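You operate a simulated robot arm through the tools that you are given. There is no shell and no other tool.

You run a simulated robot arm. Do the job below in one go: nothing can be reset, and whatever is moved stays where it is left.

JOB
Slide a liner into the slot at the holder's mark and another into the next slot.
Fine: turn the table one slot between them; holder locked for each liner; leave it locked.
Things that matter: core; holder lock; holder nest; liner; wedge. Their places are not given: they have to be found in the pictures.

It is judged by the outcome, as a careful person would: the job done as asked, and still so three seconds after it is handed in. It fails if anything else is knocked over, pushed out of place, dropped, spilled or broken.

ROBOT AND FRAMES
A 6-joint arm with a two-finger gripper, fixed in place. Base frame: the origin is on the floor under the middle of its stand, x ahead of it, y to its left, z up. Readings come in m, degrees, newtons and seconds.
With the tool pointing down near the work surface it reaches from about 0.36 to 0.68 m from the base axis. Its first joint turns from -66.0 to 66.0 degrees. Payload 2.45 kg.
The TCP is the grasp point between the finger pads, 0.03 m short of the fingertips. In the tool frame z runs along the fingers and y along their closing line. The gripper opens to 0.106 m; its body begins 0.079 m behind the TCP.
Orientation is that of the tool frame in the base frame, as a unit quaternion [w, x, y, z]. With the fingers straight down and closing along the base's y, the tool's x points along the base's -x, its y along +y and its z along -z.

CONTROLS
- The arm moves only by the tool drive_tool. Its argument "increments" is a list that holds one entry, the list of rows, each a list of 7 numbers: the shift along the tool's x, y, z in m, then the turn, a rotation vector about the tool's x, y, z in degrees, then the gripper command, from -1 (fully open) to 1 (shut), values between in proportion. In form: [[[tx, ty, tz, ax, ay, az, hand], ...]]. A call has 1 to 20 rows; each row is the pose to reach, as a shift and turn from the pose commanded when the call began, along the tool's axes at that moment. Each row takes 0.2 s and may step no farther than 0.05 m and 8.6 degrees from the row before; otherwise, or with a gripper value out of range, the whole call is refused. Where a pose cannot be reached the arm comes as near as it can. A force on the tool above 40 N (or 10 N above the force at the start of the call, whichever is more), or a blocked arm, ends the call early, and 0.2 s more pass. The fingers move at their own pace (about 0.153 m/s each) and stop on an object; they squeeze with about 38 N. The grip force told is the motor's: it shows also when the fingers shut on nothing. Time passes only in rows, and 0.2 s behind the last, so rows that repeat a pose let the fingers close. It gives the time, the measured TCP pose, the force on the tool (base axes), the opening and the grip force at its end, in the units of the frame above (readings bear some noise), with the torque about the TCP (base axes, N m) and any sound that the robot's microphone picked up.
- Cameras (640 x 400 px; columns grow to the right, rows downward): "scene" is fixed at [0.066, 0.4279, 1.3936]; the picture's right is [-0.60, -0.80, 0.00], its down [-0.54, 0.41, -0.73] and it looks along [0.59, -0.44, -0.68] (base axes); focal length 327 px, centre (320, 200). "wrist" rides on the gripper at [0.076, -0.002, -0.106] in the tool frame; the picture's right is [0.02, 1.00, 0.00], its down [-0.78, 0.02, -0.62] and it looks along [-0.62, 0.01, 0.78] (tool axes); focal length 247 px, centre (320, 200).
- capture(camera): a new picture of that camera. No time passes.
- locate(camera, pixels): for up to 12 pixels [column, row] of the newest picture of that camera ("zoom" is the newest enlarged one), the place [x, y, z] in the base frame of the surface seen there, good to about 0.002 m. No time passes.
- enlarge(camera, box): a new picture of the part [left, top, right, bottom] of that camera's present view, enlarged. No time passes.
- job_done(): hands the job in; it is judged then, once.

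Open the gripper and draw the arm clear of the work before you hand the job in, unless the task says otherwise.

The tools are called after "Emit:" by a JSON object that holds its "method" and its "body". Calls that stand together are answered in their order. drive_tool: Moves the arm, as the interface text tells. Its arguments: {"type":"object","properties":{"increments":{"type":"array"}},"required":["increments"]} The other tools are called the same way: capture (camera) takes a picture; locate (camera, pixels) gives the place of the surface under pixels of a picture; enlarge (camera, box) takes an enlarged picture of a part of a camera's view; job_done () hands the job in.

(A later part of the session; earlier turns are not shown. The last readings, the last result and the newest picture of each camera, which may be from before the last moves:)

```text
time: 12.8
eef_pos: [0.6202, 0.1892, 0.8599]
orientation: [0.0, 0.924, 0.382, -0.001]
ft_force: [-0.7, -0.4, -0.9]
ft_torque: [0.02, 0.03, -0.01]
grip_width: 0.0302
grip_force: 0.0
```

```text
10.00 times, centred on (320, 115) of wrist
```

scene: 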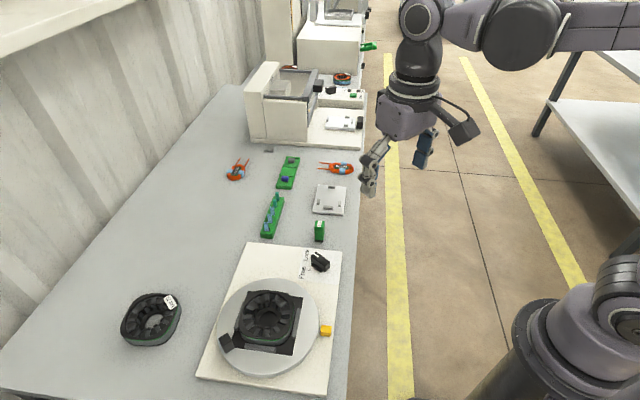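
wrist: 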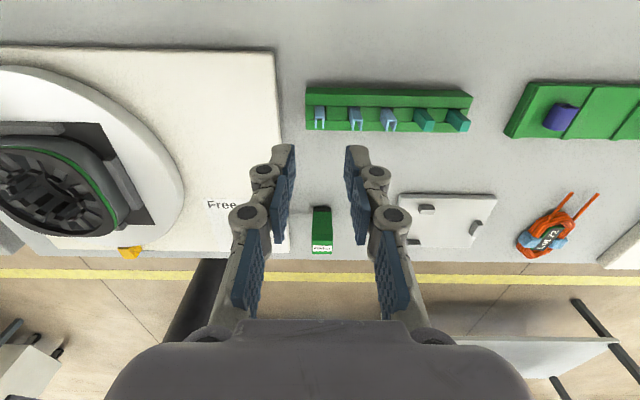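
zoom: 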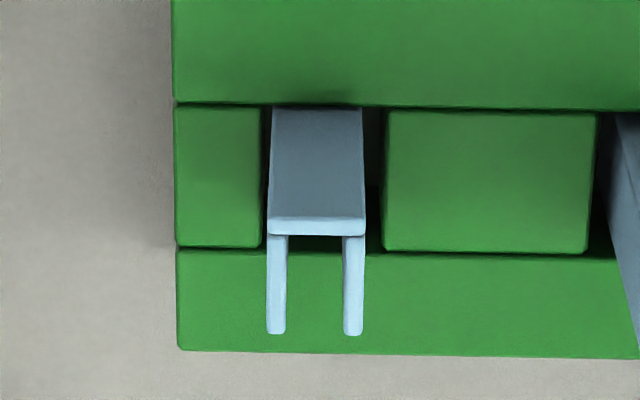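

Liner 1 is seen head-on at zoom (315,225), almost exactly under the tool, and the rack is rotated about 1.3° from the tool y. I locate the liner's top points.

Emit:
{"method": "locate", "body": {"camera": "zoom", "pixels": [[315, 225], [275, 225], [358, 225], [277, 325], [352, 325], [277, 285], [352, 285], [315, 150], [450, 180], [220, 180], [320, 50], [100, 200]]}}

Emit:
{"method": "enlarge", "body": {"camera": "wrist", "box": [335, 95, 375, 135]}}

Emit:
{"method": "locate", "body": {"camera": "zoom", "pixels": [[320, 225], [300, 235], [360, 245], [270, 335], [345, 335], [280, 290], [350, 290]]}}

```text
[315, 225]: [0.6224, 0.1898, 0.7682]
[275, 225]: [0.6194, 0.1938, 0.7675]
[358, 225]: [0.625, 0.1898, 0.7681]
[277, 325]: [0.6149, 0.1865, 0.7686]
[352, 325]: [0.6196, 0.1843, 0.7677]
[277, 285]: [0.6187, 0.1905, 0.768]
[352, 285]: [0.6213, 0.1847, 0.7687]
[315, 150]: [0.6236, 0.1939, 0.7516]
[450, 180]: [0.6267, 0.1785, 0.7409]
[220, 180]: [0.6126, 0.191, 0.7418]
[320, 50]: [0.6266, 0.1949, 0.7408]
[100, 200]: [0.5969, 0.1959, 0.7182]
```

```text
10.00 times, centred on (355, 115) of wrist
```

zoom: 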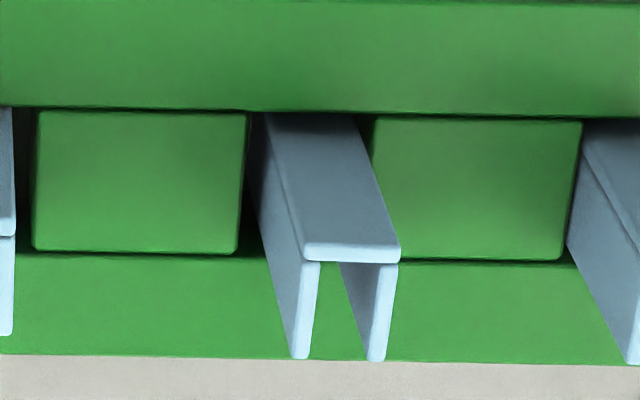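

```text
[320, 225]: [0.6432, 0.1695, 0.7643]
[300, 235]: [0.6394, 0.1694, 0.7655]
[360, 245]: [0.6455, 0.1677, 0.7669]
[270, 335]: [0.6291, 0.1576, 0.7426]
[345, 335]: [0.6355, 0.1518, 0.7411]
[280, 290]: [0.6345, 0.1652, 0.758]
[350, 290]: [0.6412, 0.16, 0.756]
```

Liner 1's centre is ≈(0.620,0.188), 8.0×9.9 mm, top 0.768. I fine-tune yaw by −1.3°, narrow the fingers to 20 mm and descend to z≈0.80 to check the clearance.

Emit:
{"method": "drive_tool", "body": {"increments": [[[-0.001, 0, 0, 0, 0, 1.3, 0.623], [-0.001, 0, 0.015, 0, 0, 1.3, 0.623], [-0.001, 0, 0.03, 0, 0, 1.3, 0.623], [-0.001, 0, 0.045, 0, 0, 1.3, 0.623], [-0.001, 0, 0.055, 0, 0, 1.3, 0.623], [-0.001, 0, 0.055, 0, 0, 1.3, 0.623]]]}}

Emit:
{"method": "capture", "body": {"camera": "wrist"}}

Emit:
{"method": "enlarge", "body": {"camera": "wrist", "box": [280, 110, 360, 190]}}

```text
time: 14.2
eef_pos: [0.6204, 0.1857, 0.8054]
orientation: [0.0, 0.928, 0.372, -0.001]
ft_force: [0.1, -0.7, -0.5]
ft_torque: [-0.02, 0.02, 0.02]
grip_width: 0.0201
grip_force: 0.1
```

```text
taken
```

wrist: 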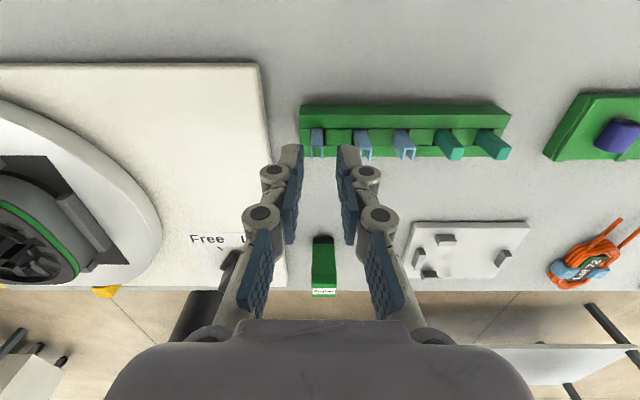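

```text
5.00 times, centred on (320, 150) of wrist
```

zoom: 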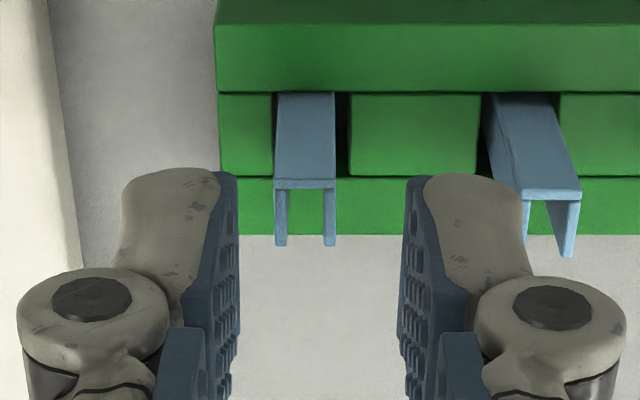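

The rack edges are now parallel to the tool. The liner sits about 2 mm left of the finger centre (zoom 306 vs 321), so I shift −2.2 mm in tool y, narrow to 14 mm to spare the neighbour, and check again.

Emit:
{"method": "drive_tool", "body": {"increments": [[[0, -0.0022, 0, 0, 0, 0, 0.736], [0, -0.0022, 0.005, 0, 0, 0, 0.736], [0, -0.0022, 0.005, 0, 0, 0, 0.736]]]}}

Emit:
{"method": "capture", "body": {"camera": "wrist"}}

Emit:
{"method": "enlarge", "body": {"camera": "wrist", "box": [280, 110, 360, 190]}}

```text
time: 15.0
eef_pos: [0.6186, 0.1887, 0.7997]
orientation: [-0.001, 0.928, 0.372, -0.002]
ft_force: [0.2, 0.5, 0.3]
ft_torque: [-0.02, -0.03, 0.02]
grip_width: 0.0141
grip_force: 0.1
```

```text
taken
```

wrist: 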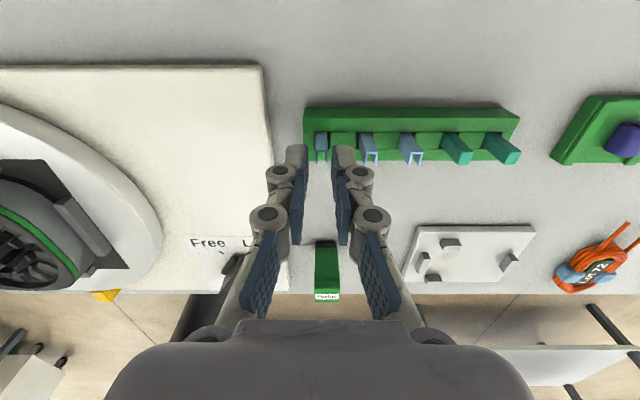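

```text
5.00 times, centred on (320, 150) of wrist
```

zoom: 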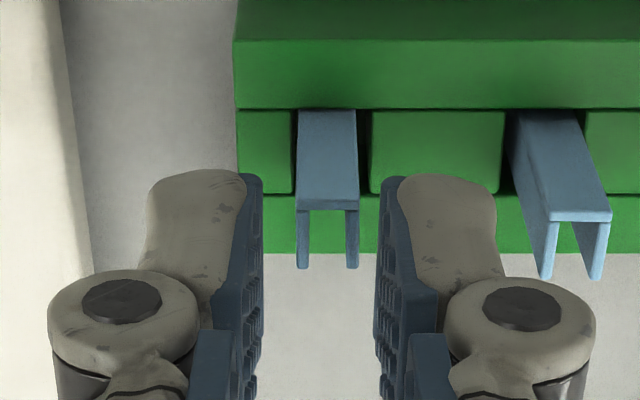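

Now the liner (zoom 296–357) is centred between the pads (263–380). I descend about 10.5 mm so the tips overlap the liner's top 9 mm, then look before closing.

Emit:
{"method": "drive_tool", "body": {"increments": [[[0, 0, 0.0055, 0, 0, 0, 0.736], [0, 0, 0.0105, 0, 0, 0, 0.736], [0, 0, 0.0105, 0, 0, 0, 0.736]]]}}

Emit:
{"method": "enlarge", "body": {"camera": "wrist", "box": [280, 110, 360, 190]}}

Emit:
{"method": "enlarge", "body": {"camera": "scene", "box": [245, 190, 295, 240]}}

```text
time: 15.8
eef_pos: [0.6179, 0.189, 0.7888]
orientation: [0.0, 0.928, 0.372, -0.002]
ft_force: [0.2, -0.6, 0.5]
ft_torque: [0.05, -0.03, -0.01]
grip_width: 0.0141
grip_force: 0.0
```

```text
5.00 times, centred on (320, 150) of wrist
```

zoom: 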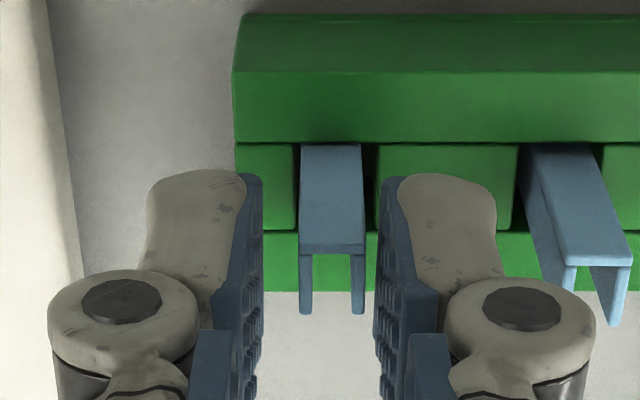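

```text
8.00 times, centred on (270, 215) of scene
```

zoom: 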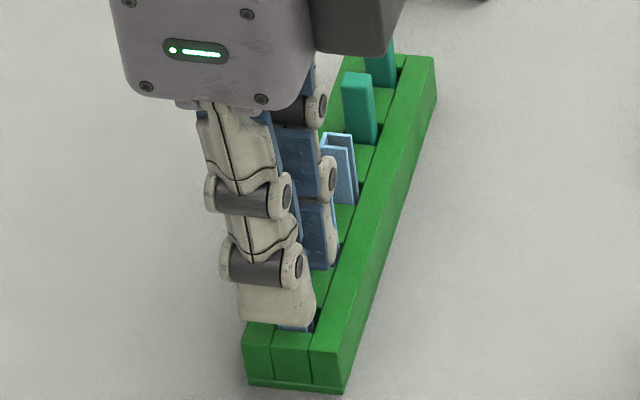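

The liner at zoom 300–365 lies between the pads (263–376), about 1 mm right of centre; I nudge +0.8 mm in tool y and close.

Emit:
{"method": "drive_tool", "body": {"increments": [[[0, 0.0008, 0, 0, 0, 0, 0.736], [0, 0.0008, 0, 0, 0, 0, 1], [0, 0.0008, 0, 0, 0, 0, 1], [0, 0.0008, 0, 0, 0, 0, 1]]]}}

Emit:
{"method": "enlarge", "body": {"camera": "wrist", "box": [280, 110, 360, 190]}}

```text
time: 16.8
eef_pos: [0.6199, 0.1877, 0.789]
orientation: [0.0, 0.928, 0.372, -0.002]
ft_force: [-0.2, -0.7, 1.3]
ft_torque: [0.02, 0.0, -0.01]
grip_width: 0.0063
grip_force: 33.4
```

```text
5.00 times, centred on (320, 150) of wrist
```

zoom: 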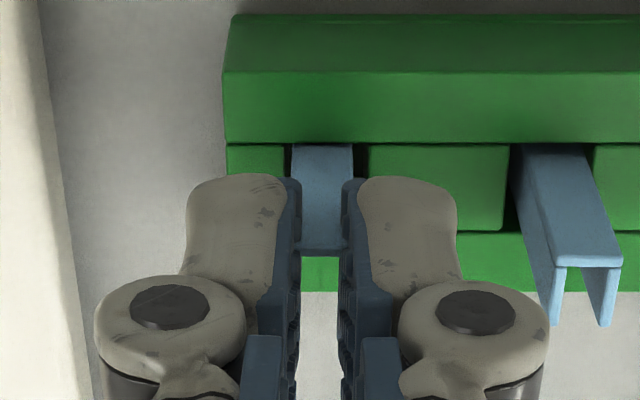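

The gripper holds at 6.3 mm with 33 N, so the liner is gripped. I lift straight up 60 mm slowly and check.

Emit:
{"method": "drive_tool", "body": {"increments": [[[0, 0, -0.008, 0, 0, 0, 1], [0, 0, -0.018, 0, 0, 0, 1], [0, 0, -0.03, 0, 0, 0, 1], [0, 0, -0.045, 0, 0, 0, 1], [0, 0, -0.065, 0, 0, 0, 1], [0, 0, -0.085, 0, 0, 0, 1], [0, 0, -0.085, 0, 0, 0, 1]]]}}

Emit:
{"method": "capture", "body": {"camera": "wrist"}}

Emit:
{"method": "enlarge", "body": {"camera": "wrist", "box": [270, 100, 370, 200]}}

Emit:
{"method": "enlarge", "body": {"camera": "scene", "box": [225, 150, 315, 240]}}

```text
time: 18.4
eef_pos: [0.6182, 0.1877, 0.8751]
orientation: [-0.001, 0.928, 0.372, -0.002]
ft_force: [-0.7, 0.3, -0.9]
ft_torque: [0.02, -0.02, 0.01]
grip_width: 0.0059
grip_force: 33.4
```

```text
taken
```

wrist: 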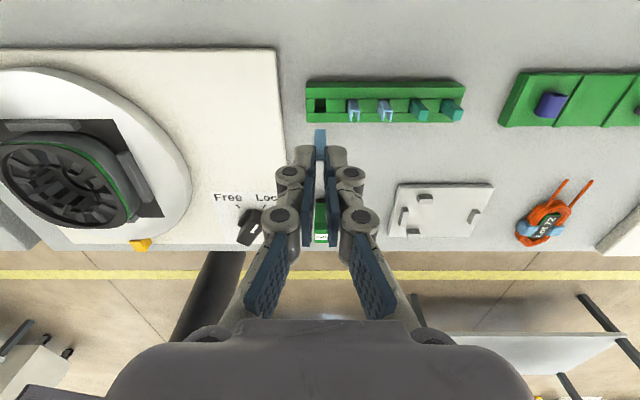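

```text
4.00 times, centred on (320, 150) of wrist
```

zoom: 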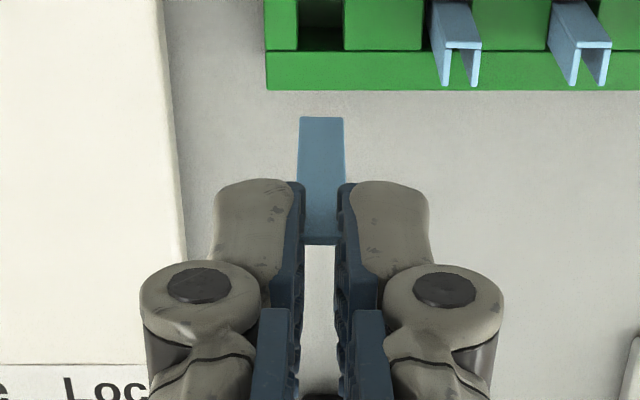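

```text
4.44 times, centred on (270, 195) of scene
```

zoom: 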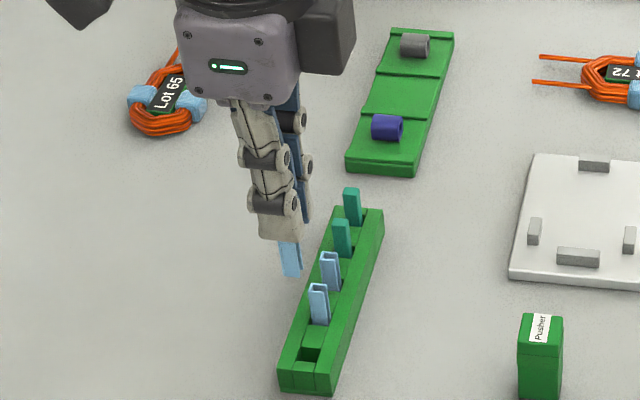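

The liner is lifted and hangs straight, opening toward the robot. I locate its bottom (zoom (321,121)) and top (321,240) edges to get its length.

Emit:
{"method": "enlarge", "body": {"camera": "wrist", "box": [270, 100, 370, 200]}}

Emit:
{"method": "locate", "body": {"camera": "zoom", "pixels": [[321, 121], [303, 121], [340, 121], [321, 150], [321, 180], [321, 205], [321, 232], [321, 240], [303, 165], [340, 165]]}}

Emit:
{"method": "enlarge", "body": {"camera": "scene", "box": [270, 190, 300, 215]}}

```text
4.00 times, centred on (320, 150) of wrist
```

zoom: 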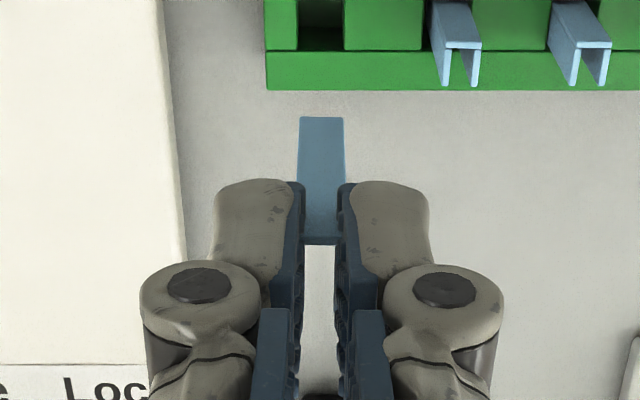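

```text
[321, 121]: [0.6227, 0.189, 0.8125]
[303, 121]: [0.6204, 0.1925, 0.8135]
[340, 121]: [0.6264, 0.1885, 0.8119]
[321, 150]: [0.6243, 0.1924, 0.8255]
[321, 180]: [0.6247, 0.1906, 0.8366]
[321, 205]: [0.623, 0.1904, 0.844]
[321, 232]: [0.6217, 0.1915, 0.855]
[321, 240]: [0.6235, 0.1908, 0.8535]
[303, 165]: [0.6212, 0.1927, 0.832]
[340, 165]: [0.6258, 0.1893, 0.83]
```

```text
16.00 times, centred on (285, 202) of scene
```

zoom: 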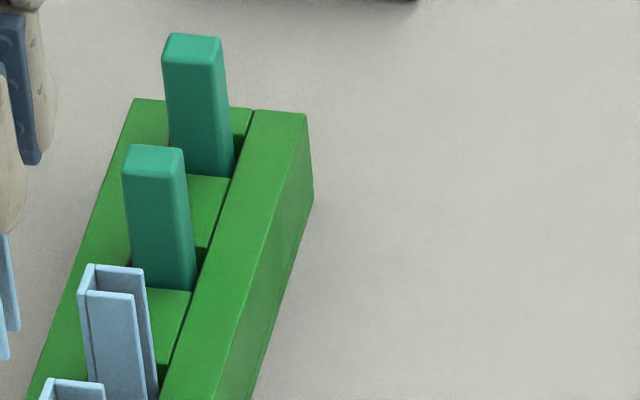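

The liner is ≈43 mm long; its bottom is 63.5 mm below the TCP. I raise and swing it toward the holder while yawing back (total +181.3° base yaw in two calls).

Emit:
{"method": "drive_tool", "body": {"increments": [[[-0.0051, -0.0115, -0.0023, 0, 0, -8.24, 1], [-0.0103, -0.0229, -0.0045, 0, 0, -16.48, 1], [-0.0154, -0.0344, -0.0068, 0, 0, -24.72, 1], [-0.0206, -0.0458, -0.0091, 0, 0, -32.96, 1], [-0.0257, -0.0573, -0.0114, 0, 0, -41.2, 1], [-0.0309, -0.0687, -0.0136, 0, 0, -49.44, 1], [-0.036, -0.0802, -0.0159, 0, 0, -57.68, 1], [-0.0412, -0.0916, -0.0182, 0, 0, -65.92, 1], [-0.0463, -0.1031, -0.0204, 0, 0, -74.16, 1], [-0.0515, -0.1145, -0.0227, 0, 0, -82.4, 1], [-0.0566, -0.126, -0.025, 0, 0, -90.64, 1]]]}}

```text
time: 20.8
eef_pos: [0.4901, 0.2395, 0.8992]
orientation: [-0.001, 0.388, 0.922, -0.001]
ft_force: [0.3, 0.2, -0.6]
ft_torque: [0.0, -0.02, -0.01]
grip_width: 0.006
grip_force: 33.1
```

On course, halfway. I complete the swing to yaw +45° above the mark slot at (0.362,0.292).

Emit:
{"method": "drive_tool", "body": {"increments": [[[0.0115, -0.005, 0.0004, 0, 0, -8.24, 1], [0.0231, -0.01, 0.0007, 0, 0, -16.48, 1], [0.0346, -0.015, 0.0011, 0, 0, -24.73, 1], [0.0462, -0.02, 0.0015, 0, 0, -32.97, 1], [0.0577, -0.025, 0.0018, 0, 0, -41.21, 1], [0.0693, -0.0299, 0.0022, 0, 0, -49.45, 1], [0.0808, -0.0349, 0.0025, 0, 0, -57.69, 1], [0.0924, -0.0399, 0.0029, 0, 0, -65.93, 1], [0.1039, -0.0449, 0.0033, 0, 0, -74.18, 1], [0.1155, -0.0499, 0.0036, 0, 0, -82.42, 1], [0.127, -0.0549, 0.004, 0, 0, -90.66, 1], [0.127, -0.0549, 0.004, 0, 0, -90.66, 1]]]}}

Emit:
{"method": "capture", "body": {"camera": "wrist"}}

Emit:
{"method": "enlarge", "body": {"camera": "wrist", "box": [260, 80, 380, 180]}}

```text
time: 23.4
eef_pos: [0.3629, 0.2924, 0.8941]
orientation: [-0.002, -0.384, 0.923, 0.001]
ft_force: [-0.2, 0.4, -0.1]
ft_torque: [-0.03, 0.03, 0.04]
grip_width: 0.006
grip_force: 33.4
```

```text
taken
```

wrist: 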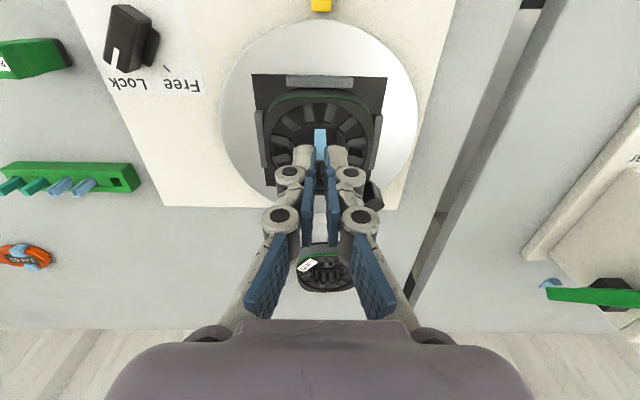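

```text
4.00 times, centred on (320, 130) of wrist
```

zoom: 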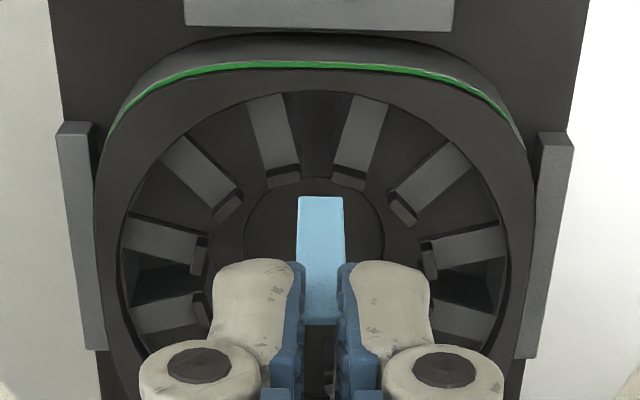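

The liner hangs web-outward above the mark slot; the slot centre (zoom ≈317) appears ~1 mm left of the liner centre. I shift −0.8 mm in tool y and descend to just above the rim for a closer check.

Emit:
{"method": "drive_tool", "body": {"increments": [[[0, -0.0008, 0.01, 0, 0, 0, 1], [0, -0.0008, 0.02, 0, 0, 0, 1], [0, -0.0008, 0.03, 0, 0, 0, 1], [0, -0.0008, 0.037, 0, 0, 0, 1], [0, -0.0008, 0.037, 0, 0, 0, 1]]]}}

Emit:
{"method": "capture", "body": {"camera": "wrist"}}

Emit:
{"method": "enlarge", "body": {"camera": "wrist", "box": [280, 90, 360, 170]}}

Emit:
{"method": "enlarge", "body": {"camera": "scene", "box": [245, 280, 315, 350]}}

```text
time: 24.6
eef_pos: [0.3623, 0.2929, 0.8596]
orientation: [-0.002, -0.383, 0.924, 0.0]
ft_force: [0.2, -0.2, -0.6]
ft_torque: [0.0, -0.01, -0.02]
grip_width: 0.0058
grip_force: 33.2
```

```text
taken
```

wrist: 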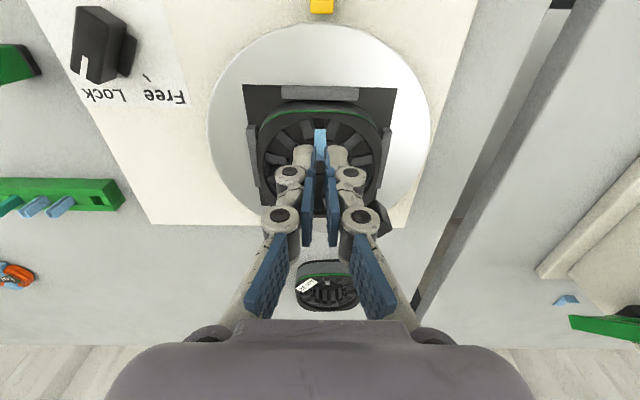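

```text
5.00 times, centred on (320, 130) of wrist
```

zoom: 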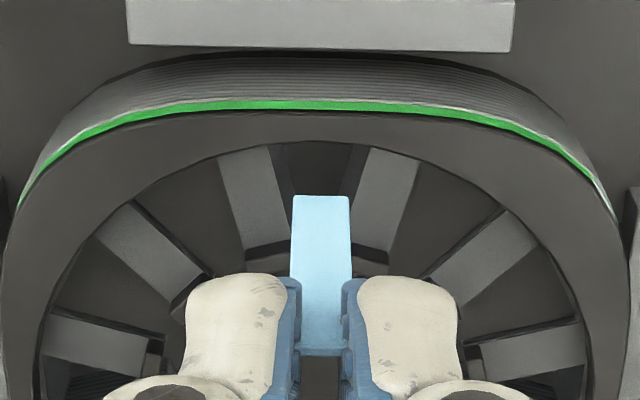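

```text
5.71 times, centred on (280, 315) of scene
```

zoom: 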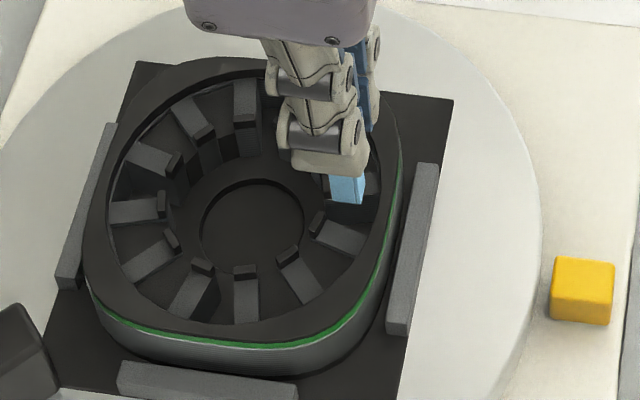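

The liner (zoom 293–350) is centred on the slot (teeth edges ≈270/370 outer) and 2 mm inside its back edge. I descend 20 mm slowly into the slot and check the forces.

Emit:
{"method": "drive_tool", "body": {"increments": [[[0, 0, 0.004, 0, 0, 0, 1], [0, 0, 0.008, 0, 0, 0, 1], [0, 0, 0.012, 0, 0, 0, 1], [0, 0, 0.016, 0, 0, 0, 1], [0, 0, 0.02, 0, 0, 0, 1], [0, 0, 0.02, 0, 0, 0, 1]]]}}

Emit:
{"method": "capture", "body": {"camera": "wrist"}}

Emit:
{"method": "enlarge", "body": {"camera": "wrist", "box": [280, 90, 360, 170]}}

Emit:
{"method": "enlarge", "body": {"camera": "scene", "box": [245, 280, 315, 350]}}

```text
time: 26.0
eef_pos: [0.3631, 0.2915, 0.8399]
orientation: [-0.002, -0.383, 0.924, 0.0]
ft_force: [-0.6, -0.1, -0.6]
ft_torque: [0.01, -0.03, 0.03]
grip_width: 0.0061
grip_force: 33.5
```

```text
taken
```

wrist: 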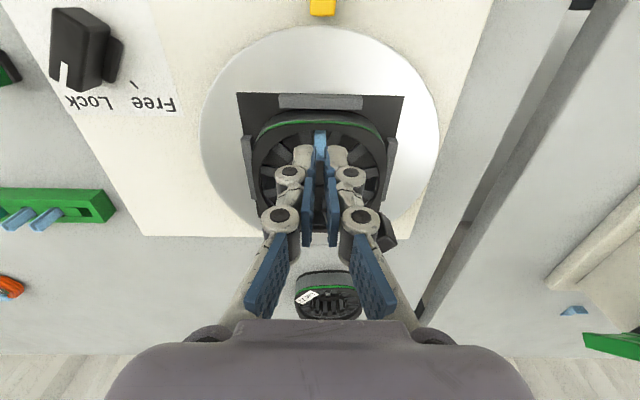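

```text
5.00 times, centred on (320, 130) of wrist
```

zoom: 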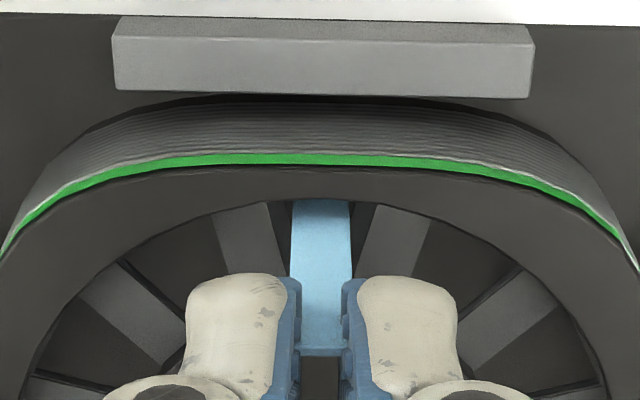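

```text
5.71 times, centred on (280, 315) of scene
```

zoom: 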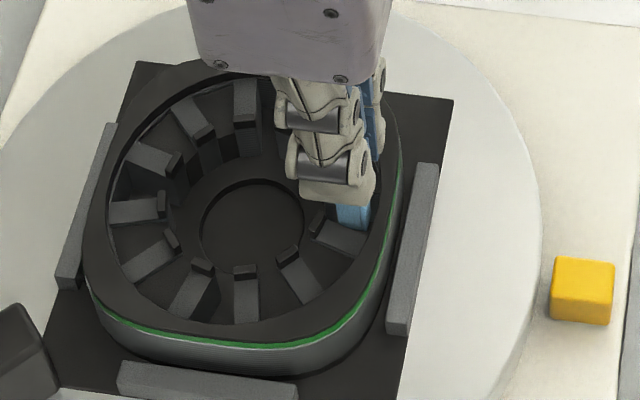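

The liner has entered the slot with no contact force. I continue 16 mm to just above the slot floor (TCP ≈0.824).

Emit:
{"method": "drive_tool", "body": {"increments": [[[0, 0, 0.004, 0, 0, 0, 1], [0, 0, 0.008, 0, 0, 0, 1], [0, 0, 0.011, 0, 0, 0, 1], [0, 0, 0.014, 0, 0, 0, 1], [0, 0, 0.016, 0, 0, 0, 1], [0, 0, 0.016, 0, 0, 0, 1]]]}}

Emit:
{"method": "capture", "body": {"camera": "wrist"}}

Emit:
{"method": "enlarge", "body": {"camera": "wrist", "box": [280, 90, 360, 170]}}

```text
time: 27.4
eef_pos: [0.3623, 0.2919, 0.823]
orientation: [-0.001, -0.383, 0.924, 0.001]
ft_force: [-0.1, 0.5, 31.0]
ft_torque: [-0.05, 0.04, 0.01]
grip_width: 0.0058
grip_force: 33.3
```

```text
taken
```

wrist: 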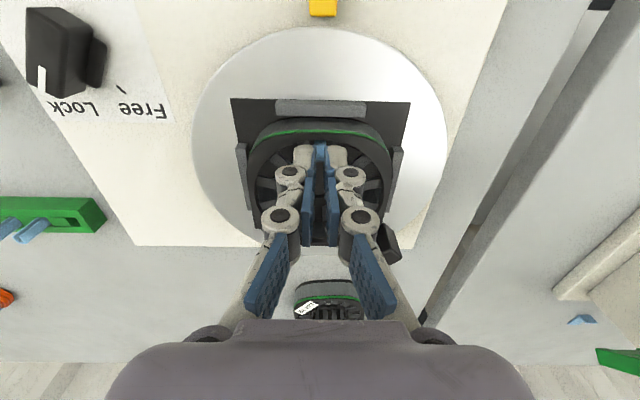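

```text
5.00 times, centred on (320, 130) of wrist
```

zoom: 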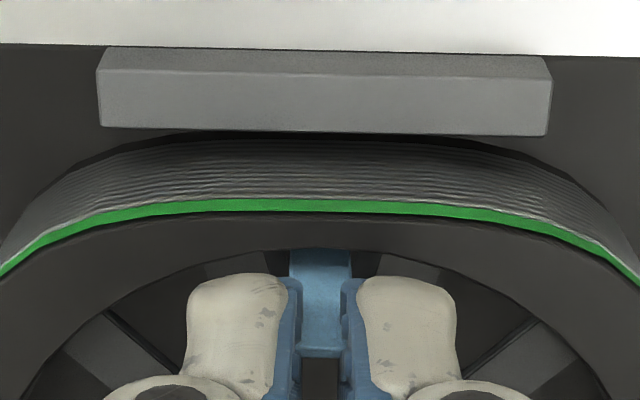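

The force rose to 31 N at z=0.823, meaning the liner's bottom rests on the slot floor (0.7595). I ease up 1 mm, then open the fingers slowly.

Emit:
{"method": "drive_tool", "body": {"increments": [[[0, 0, -0.001, 0, 0, 0, 1], [0, 0, -0.001, 0, 0, 0, 1], [0, 0, -0.001, 0, 0, 0, 0.85], [0, 0, -0.001, 0, 0, 0, 0.75], [0, 0, -0.001, 0, 0, 0, 0.65], [0, 0, -0.001, 0, 0, 0, 0.65]]]}}

Emit:
{"method": "capture", "body": {"camera": "wrist"}}

Emit:
{"method": "enlarge", "body": {"camera": "wrist", "box": [280, 90, 360, 170]}}

```text
time: 28.8
eef_pos: [0.3629, 0.2924, 0.8234]
orientation: [-0.002, -0.382, 0.924, 0.001]
ft_force: [0.4, -0.9, 0.0]
ft_torque: [0.0, 0.01, -0.01]
grip_width: 0.0187
grip_force: 0.1
```

```text
taken
```

wrist: 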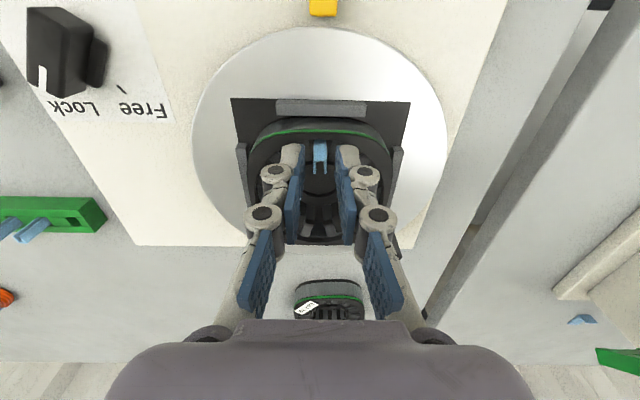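

```text
5.00 times, centred on (320, 130) of wrist
```

zoom: 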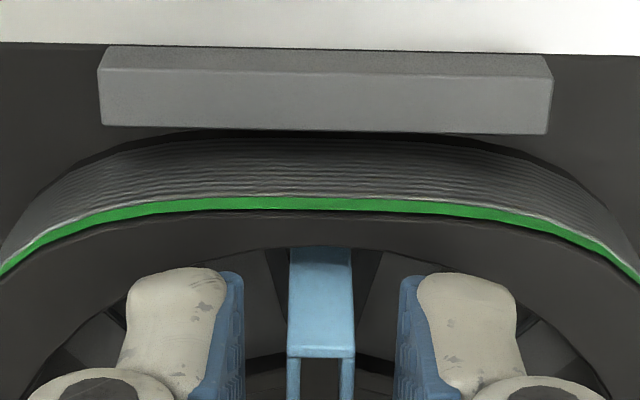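

The liner stands upright in the slot, released. I rise straight up and inspect it from above.

Emit:
{"method": "drive_tool", "body": {"increments": [[[0, 0, -0.01, 0, 0, 0, 0.65], [0, 0, -0.03, 0, 0, 0, 0.65], [0, 0, -0.055, 0, 0, 0, 0.4], [0, 0, -0.08, 0, 0, 0, 0]]]}}

Emit:
{"method": "capture", "body": {"camera": "wrist"}}

Emit:
{"method": "enlarge", "body": {"camera": "wrist", "box": [270, 80, 370, 170]}}

Emit:
{"method": "enlarge", "body": {"camera": "scene", "box": [245, 280, 315, 350]}}

```text
time: 29.8
eef_pos: [0.363, 0.2918, 0.9044]
orientation: [-0.002, -0.382, 0.924, 0.0]
ft_force: [-0.4, -0.7, 0.0]
ft_torque: [0.03, -0.01, 0.0]
grip_width: 0.0531
grip_force: 0.0
```

```text
taken
```

wrist: 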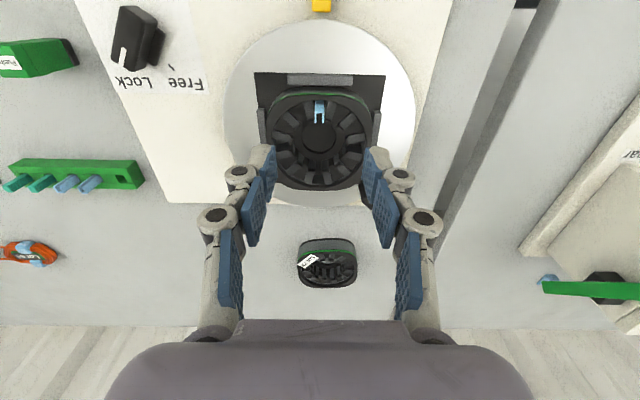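

```text
4.44 times, centred on (320, 125) of wrist
```

zoom: 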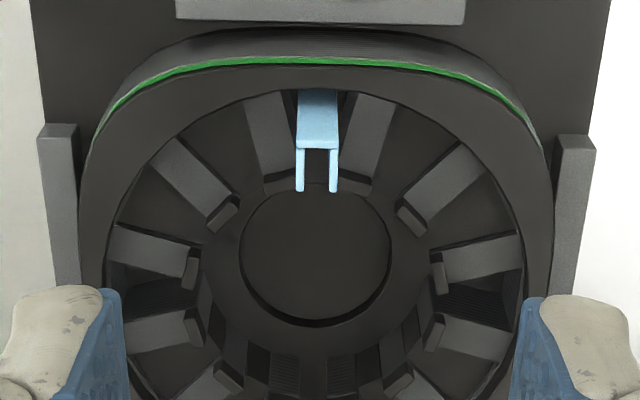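

```text
5.71 times, centred on (280, 315) of scene
```

zoom: 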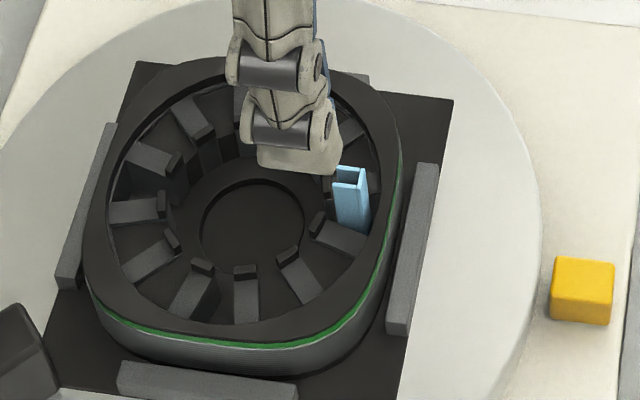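

Liner 1 stands squarely in the mark slot with its opening to the bore. Next I go to the lock knob at (0.445,0.141), yawing to +10.5° to match the bar.

Emit:
{"method": "drive_tool", "body": {"increments": [[[0.0081, -0.0275, 0, 0, 0, 5.75, 0], [0.0163, -0.0549, 0.005, 0, 0, 11.5, 0], [0.0244, -0.0824, 0.015, 0, 0, 17.25, 0], [0.0325, -0.1099, 0.025, 0, 0, 23, 0], [0.0407, -0.1373, 0.035, 0, 0, 28.75, 0], [0.0488, -0.1648, 0.045, 0, 0, 34.5, 0], [0.0488, -0.1648, 0.045, 0, 0, 34.5, 0]]]}}

Emit:
{"method": "capture", "body": {"camera": "wrist"}}

Emit:
{"method": "enlarge", "body": {"camera": "wrist", "box": [260, 80, 380, 200]}}

```text
time: 31.4
eef_pos: [0.444, 0.1404, 0.859]
orientation: [-0.001, -0.09, 0.996, 0.0]
ft_force: [0.8, 0.7, -0.6]
ft_torque: [0.01, 0.01, -0.01]
grip_width: 0.0531
grip_force: 0.1
```

```text
taken
```

wrist: 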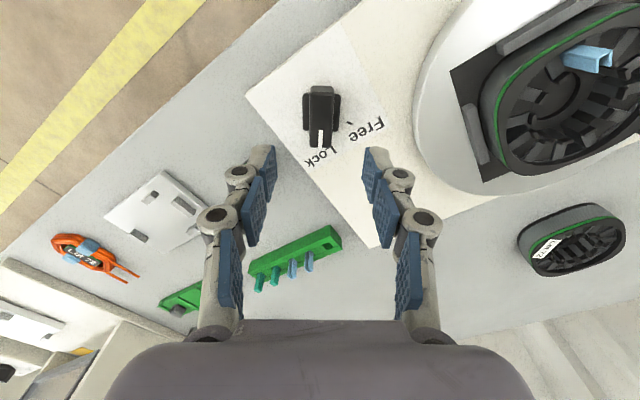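

```text
3.33 times, centred on (320, 140) of wrist
```

zoom: 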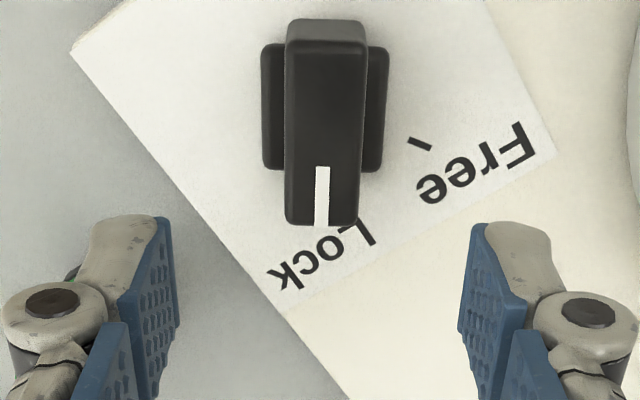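

The bar is nearly aligned with the tool. I locate its top corners to refine the centre and heading.

Emit:
{"method": "locate", "body": {"camera": "zoom", "pixels": [[290, 50], [362, 50], [290, 218], [355, 218], [322, 170], [321, 220], [326, 60], [325, 130], [270, 110], [380, 110], [418, 144], [326, 30]]}}

Emit:
{"method": "enlarge", "body": {"camera": "wrist", "box": [290, 70, 350, 160]}}

```text
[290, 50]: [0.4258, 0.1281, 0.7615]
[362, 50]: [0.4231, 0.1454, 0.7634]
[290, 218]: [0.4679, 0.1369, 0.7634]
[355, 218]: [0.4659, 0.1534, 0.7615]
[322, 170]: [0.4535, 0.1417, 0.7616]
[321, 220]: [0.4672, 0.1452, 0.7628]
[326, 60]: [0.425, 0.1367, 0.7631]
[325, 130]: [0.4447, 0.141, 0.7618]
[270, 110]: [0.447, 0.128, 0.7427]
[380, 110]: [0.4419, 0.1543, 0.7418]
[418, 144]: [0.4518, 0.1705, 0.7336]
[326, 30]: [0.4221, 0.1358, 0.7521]
```

```text
4.44 times, centred on (320, 115) of wrist
```

zoom: 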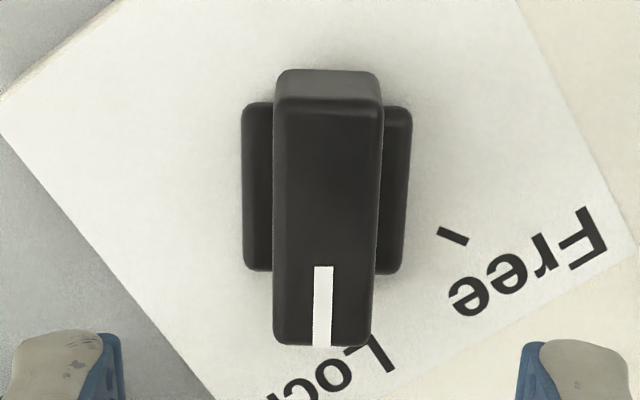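

Knob centre ≈(0.4457,0.141), heading ≈11°, bar 17 mm wide with its base top at 0.742. I descend to TCP z≈0.777 with 36 mm opening around the bar.

Emit:
{"method": "drive_tool", "body": {"increments": [[[-0.0016, 0.0002, 0.02, 0, 0, -0.5, 0.33], [-0.0016, 0.0002, 0.04, 0, 0, -0.5, 0.33], [-0.0016, 0.0002, 0.06, 0, 0, -0.5, 0.33], [-0.0016, 0.0002, 0.075, 0, 0, -0.5, 0.33], [-0.0016, 0.0002, 0.082, 0, 0, -0.5, 0.33], [-0.0016, 0.0002, 0.082, 0, 0, -0.5, 0.33]]]}}

Emit:
{"method": "capture", "body": {"camera": "wrist"}}

Emit:
{"method": "enlarge", "body": {"camera": "wrist", "box": [260, 90, 380, 210]}}

Emit:
{"method": "enlarge", "body": {"camera": "scene", "box": [290, 230, 350, 280]}}

```text
time: 32.8
eef_pos: [0.4475, 0.142, 0.7756]
orientation: [-0.002, -0.096, 0.995, 0.0]
ft_force: [-0.1, -0.4, -0.2]
ft_torque: [0.02, 0.03, 0.0]
grip_width: 0.0354
grip_force: 0.1
```

```text
taken
```

wrist: 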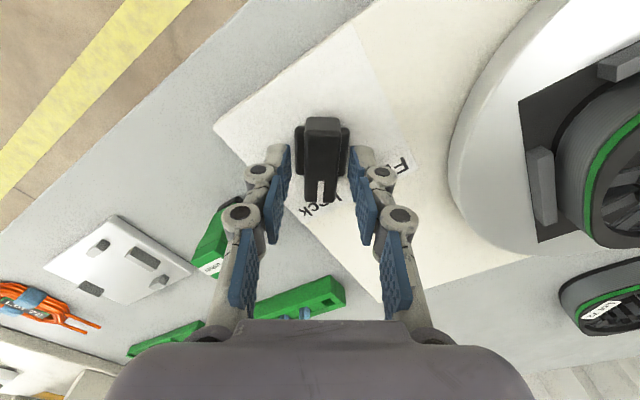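

```text
3.33 times, centred on (320, 150) of wrist
```

zoom: 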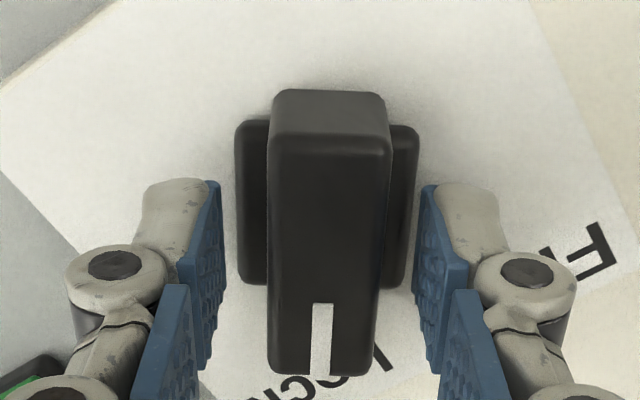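

```text
8.00 times, centred on (320, 255) of scene
```

zoom: 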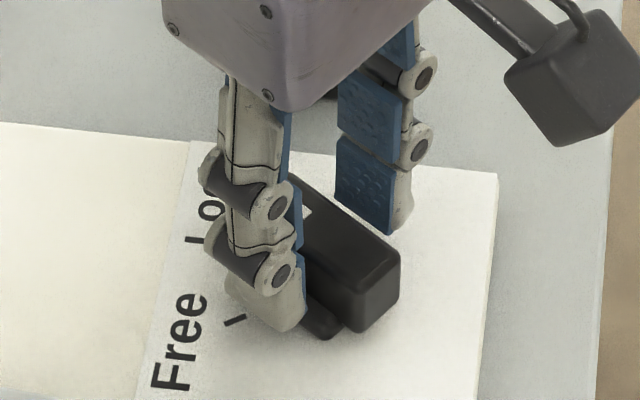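

The fingers straddle the bar, about 1 mm off centre to the left. I nudge slightly and close on it.

Emit:
{"method": "drive_tool", "body": {"increments": [[[0.001, 0.001, 0, 0, 0, 0, 0.33], [0.001, 0.001, 0, 0, 0, 0, 0.6], [0.001, 0.001, 0, 0, 0, 0, 1], [0.001, 0.001, 0, 0, 0, 0, 1]]]}}

Emit:
{"method": "enlarge", "body": {"camera": "wrist", "box": [260, 90, 380, 210]}}

```text
time: 33.8
eef_pos: [0.4453, 0.1405, 0.7772]
orientation: [-0.002, -0.096, 0.995, -0.001]
ft_force: [1.1, -6.1, -3.4]
ft_torque: [-0.16, -0.18, -0.03]
grip_width: 0.0195
grip_force: 44.9
```

```text
3.33 times, centred on (320, 150) of wrist
```

zoom: 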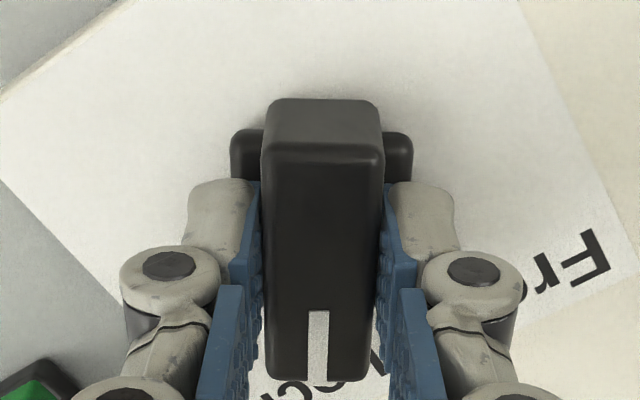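

The bar is held (19.5 mm, 45 N). I turn the tool +69° in base yaw (tool z −69°) toward Free in steps.

Emit:
{"method": "drive_tool", "body": {"increments": [[[0, 0, 0, 0, 0, -7.7, 1], [0, 0, 0, 0, 0, -15.4, 1], [0, 0, 0, 0, 0, -23.1, 1], [0, 0, 0, 0, 0, -30.8, 1], [0, 0, 0, 0, 0, -38.5, 1], [0, 0, 0, 0, 0, -46.2, 1], [0, 0, 0, 0, 0, -53.9, 1], [0, 0, 0, 0, 0, -61.6, 1], [0, 0, 0, 0, 0, -69, 1], [0, 0, 0, 0, 0, -69, 1]]]}}

Emit:
{"method": "capture", "body": {"camera": "wrist"}}

Emit:
{"method": "enlarge", "body": {"camera": "scene", "box": [290, 230, 350, 280]}}

```text
time: 36.0
eef_pos: [0.4455, 0.1409, 0.7775]
orientation: [-0.003, -0.643, 0.766, -0.001]
ft_force: [7.3, -15.3, 36.1]
ft_torque: [0.13, -0.34, 0.0]
grip_width: 0.0196
grip_force: 44.5
```

```text
taken
```

wrist: 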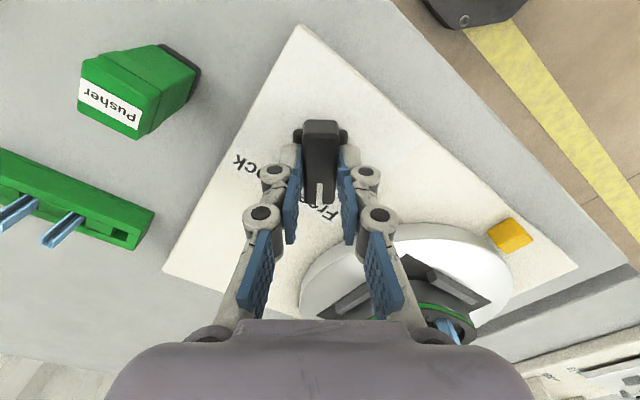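

```text
8.00 times, centred on (320, 255) of scene
```

zoom: 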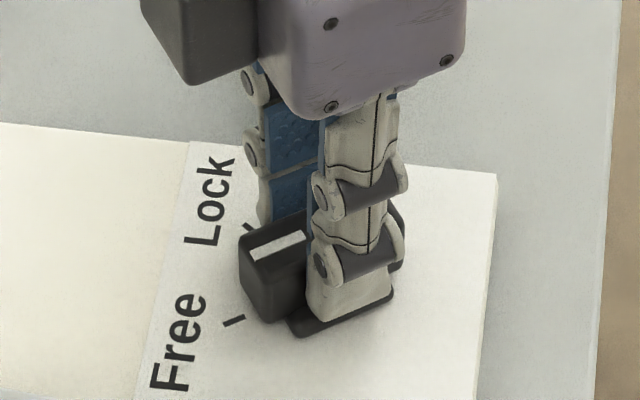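

The tool is at yaw 80°, with the pointer now toward Free. There is a vertical load of 36 N, so I open the fingers gently and rise to check the knob's position.

Emit:
{"method": "drive_tool", "body": {"increments": [[[0, 0, 0, 0, 0, -69, 0.6], [0, 0, 0, 0, 0, -69, 0.33], [0, 0, 0, 0, 0, -69, 0.33]]]}}

```text
refused: row 1 steps farther than a row can; nothing moved
```

The rows are relative to this call's start pose, so I use zero rotation and just open the fingers.

Emit:
{"method": "drive_tool", "body": {"increments": [[[0, 0, 0, 0, 0, 0, 0.6], [0, 0, 0, 0, 0, 0, 0.33], [0, 0, 0, 0, 0, 0, 0.33]]]}}

Emit:
{"method": "capture", "body": {"camera": "wrist"}}

Emit:
{"method": "enlarge", "body": {"camera": "wrist", "box": [260, 90, 380, 210]}}

Emit:
{"method": "enlarge", "body": {"camera": "scene", "box": [290, 230, 350, 280]}}

```text
time: 36.8
eef_pos: [0.4441, 0.1434, 0.776]
orientation: [-0.002, -0.643, 0.766, 0.0]
ft_force: [-0.3, -0.4, 0.9]
ft_torque: [0.0, -0.01, 0.0]
grip_width: 0.0355
grip_force: 0.0
```

```text
taken
```

wrist: 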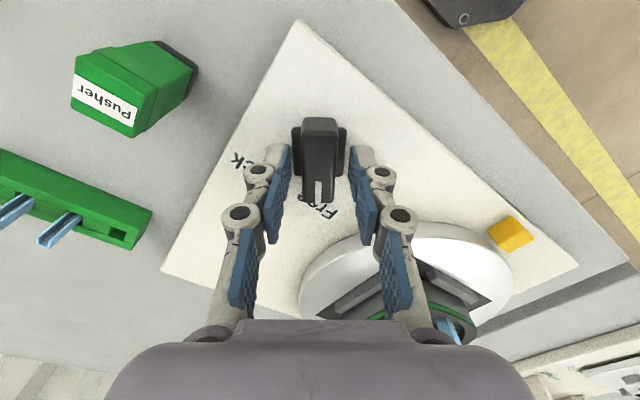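

```text
3.33 times, centred on (320, 150) of wrist
```

zoom: 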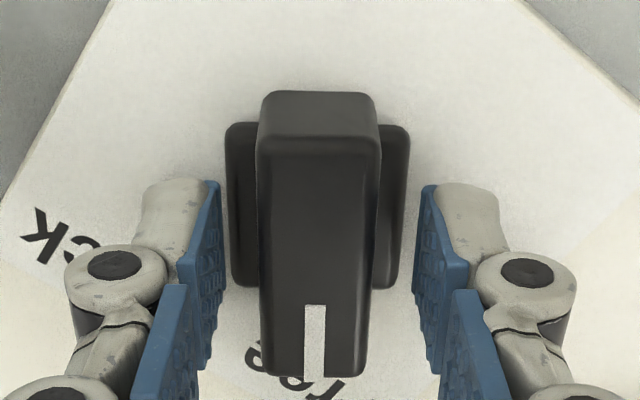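

```text
8.00 times, centred on (320, 255) of scene
```

zoom: 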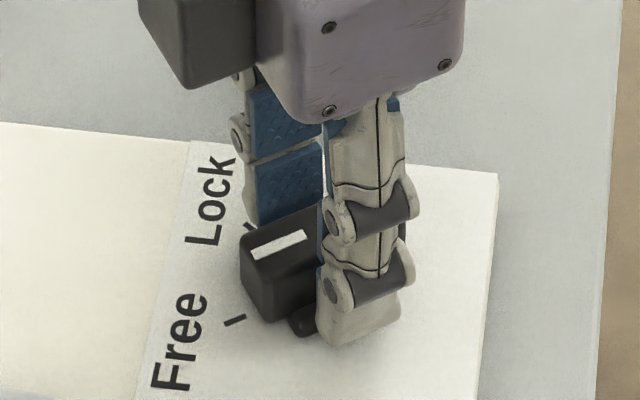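

The knob stayed at its new heading. I rise clear and view it against the Free tick.

Emit:
{"method": "drive_tool", "body": {"increments": [[[0, 0, -0.02, 0, 0, 0, 0.2], [0, 0, -0.05, 0, 0, 0, 0], [0, 0, -0.09, 0, 0, 0, 0], [0, 0, -0.12, 0, 0, 0, 0]]]}}

Emit:
{"method": "capture", "body": {"camera": "wrist"}}

Emit:
{"method": "enlarge", "body": {"camera": "wrist", "box": [280, 60, 380, 160]}}

Emit:
{"method": "enlarge", "body": {"camera": "scene", "box": [290, 230, 350, 280]}}

```text
time: 37.8
eef_pos: [0.4472, 0.1407, 0.8991]
orientation: [-0.002, -0.642, 0.766, 0.0]
ft_force: [0.2, -0.2, 1.2]
ft_torque: [0.02, -0.04, 0.02]
grip_width: 0.0529
grip_force: 0.1
```

```text
taken
```

wrist: 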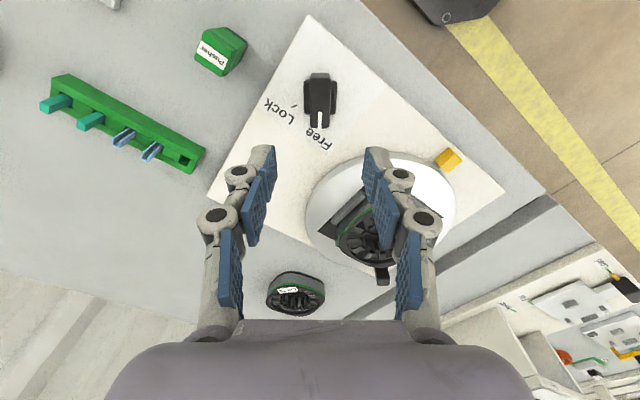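

```text
4.00 times, centred on (330, 110) of wrist
```

zoom: 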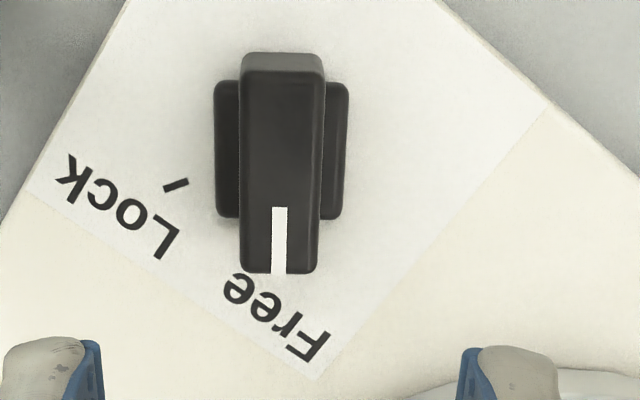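

```text
8.00 times, centred on (320, 255) of scene
```

zoom: 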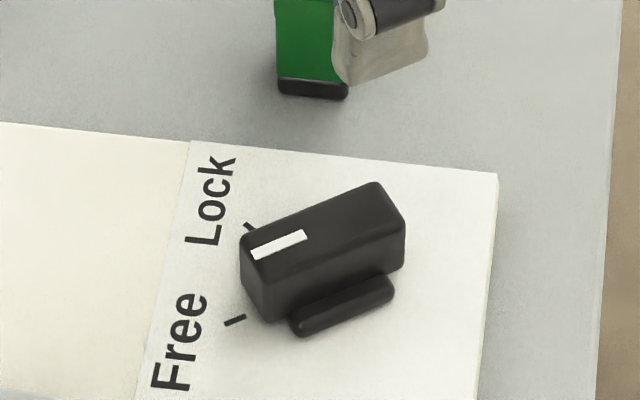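

The pointer covers the Free tick in the wrist view. I measure the bar heading and Lock tick with locate to confirm the turn was complete.

Emit:
{"method": "enlarge", "body": {"camera": "wrist", "box": [280, 60, 380, 160]}}

Emit:
{"method": "locate", "body": {"camera": "zoom", "pixels": [[246, 80], [318, 80], [246, 262], [312, 262], [279, 220], [279, 270], [168, 188], [186, 181], [282, 85], [280, 160]]}}

```text
4.00 times, centred on (330, 110) of wrist
```

zoom: 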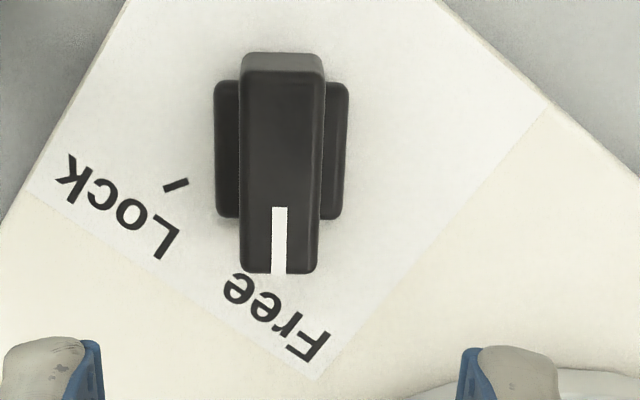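

```text
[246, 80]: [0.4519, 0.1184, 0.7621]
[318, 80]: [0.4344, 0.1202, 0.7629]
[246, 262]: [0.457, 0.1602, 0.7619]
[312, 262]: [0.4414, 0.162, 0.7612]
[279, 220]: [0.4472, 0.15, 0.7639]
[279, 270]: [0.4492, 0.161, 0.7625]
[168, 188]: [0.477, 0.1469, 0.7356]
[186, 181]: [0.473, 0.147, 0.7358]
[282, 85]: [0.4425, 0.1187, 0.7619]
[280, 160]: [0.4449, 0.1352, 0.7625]
```

The knob is at Free (bar heading ≈81.6°, Free tick ≈81.5°). Next I move above the table handle near (0.388,0.408), yaw 90°, passing at z≈0.90 well over the liner.

Emit:
{"method": "drive_tool", "body": {"increments": [[[-0.0362, 0.0149, 0, 0, 0, -1.43, 0], [-0.0725, 0.0298, 0, 0, 0, -2.86, 0], [-0.1087, 0.0447, 0, 0, 0, -4.29, 0], [-0.145, 0.0596, 0, 0, 0, -5.71, 0], [-0.1812, 0.0745, 0, 0, 0, -7.14, 0], [-0.2175, 0.0894, 0, 0, 0, -8.57, 0], [-0.2537, 0.1043, 0.01, 0, 0, -10, 0], [-0.2537, 0.1043, 0.02, 0, 0, -10, 0]]]}}

Emit:
{"method": "capture", "body": {"camera": "wrist"}}

Emit:
{"method": "enlarge", "body": {"camera": "wrist", "box": [250, 50, 390, 190]}}

```text
time: 39.6
eef_pos: [0.3868, 0.4107, 0.876]
orientation: [-0.002, -0.707, 0.708, 0.001]
ft_force: [0.0, 0.3, 0.0]
ft_torque: [0.01, -0.01, -0.02]
grip_width: 0.0532
grip_force: 0.0
```

```text
taken
```

wrist: 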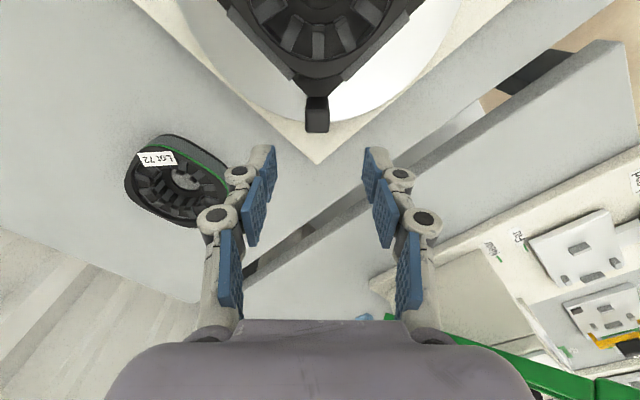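

```text
2.86 times, centred on (320, 120) of wrist
```

zoom: 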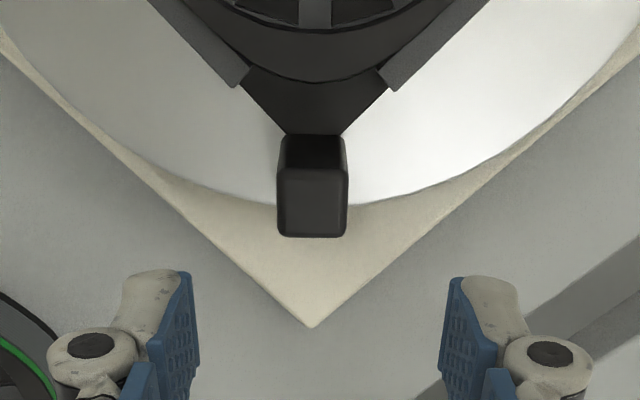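

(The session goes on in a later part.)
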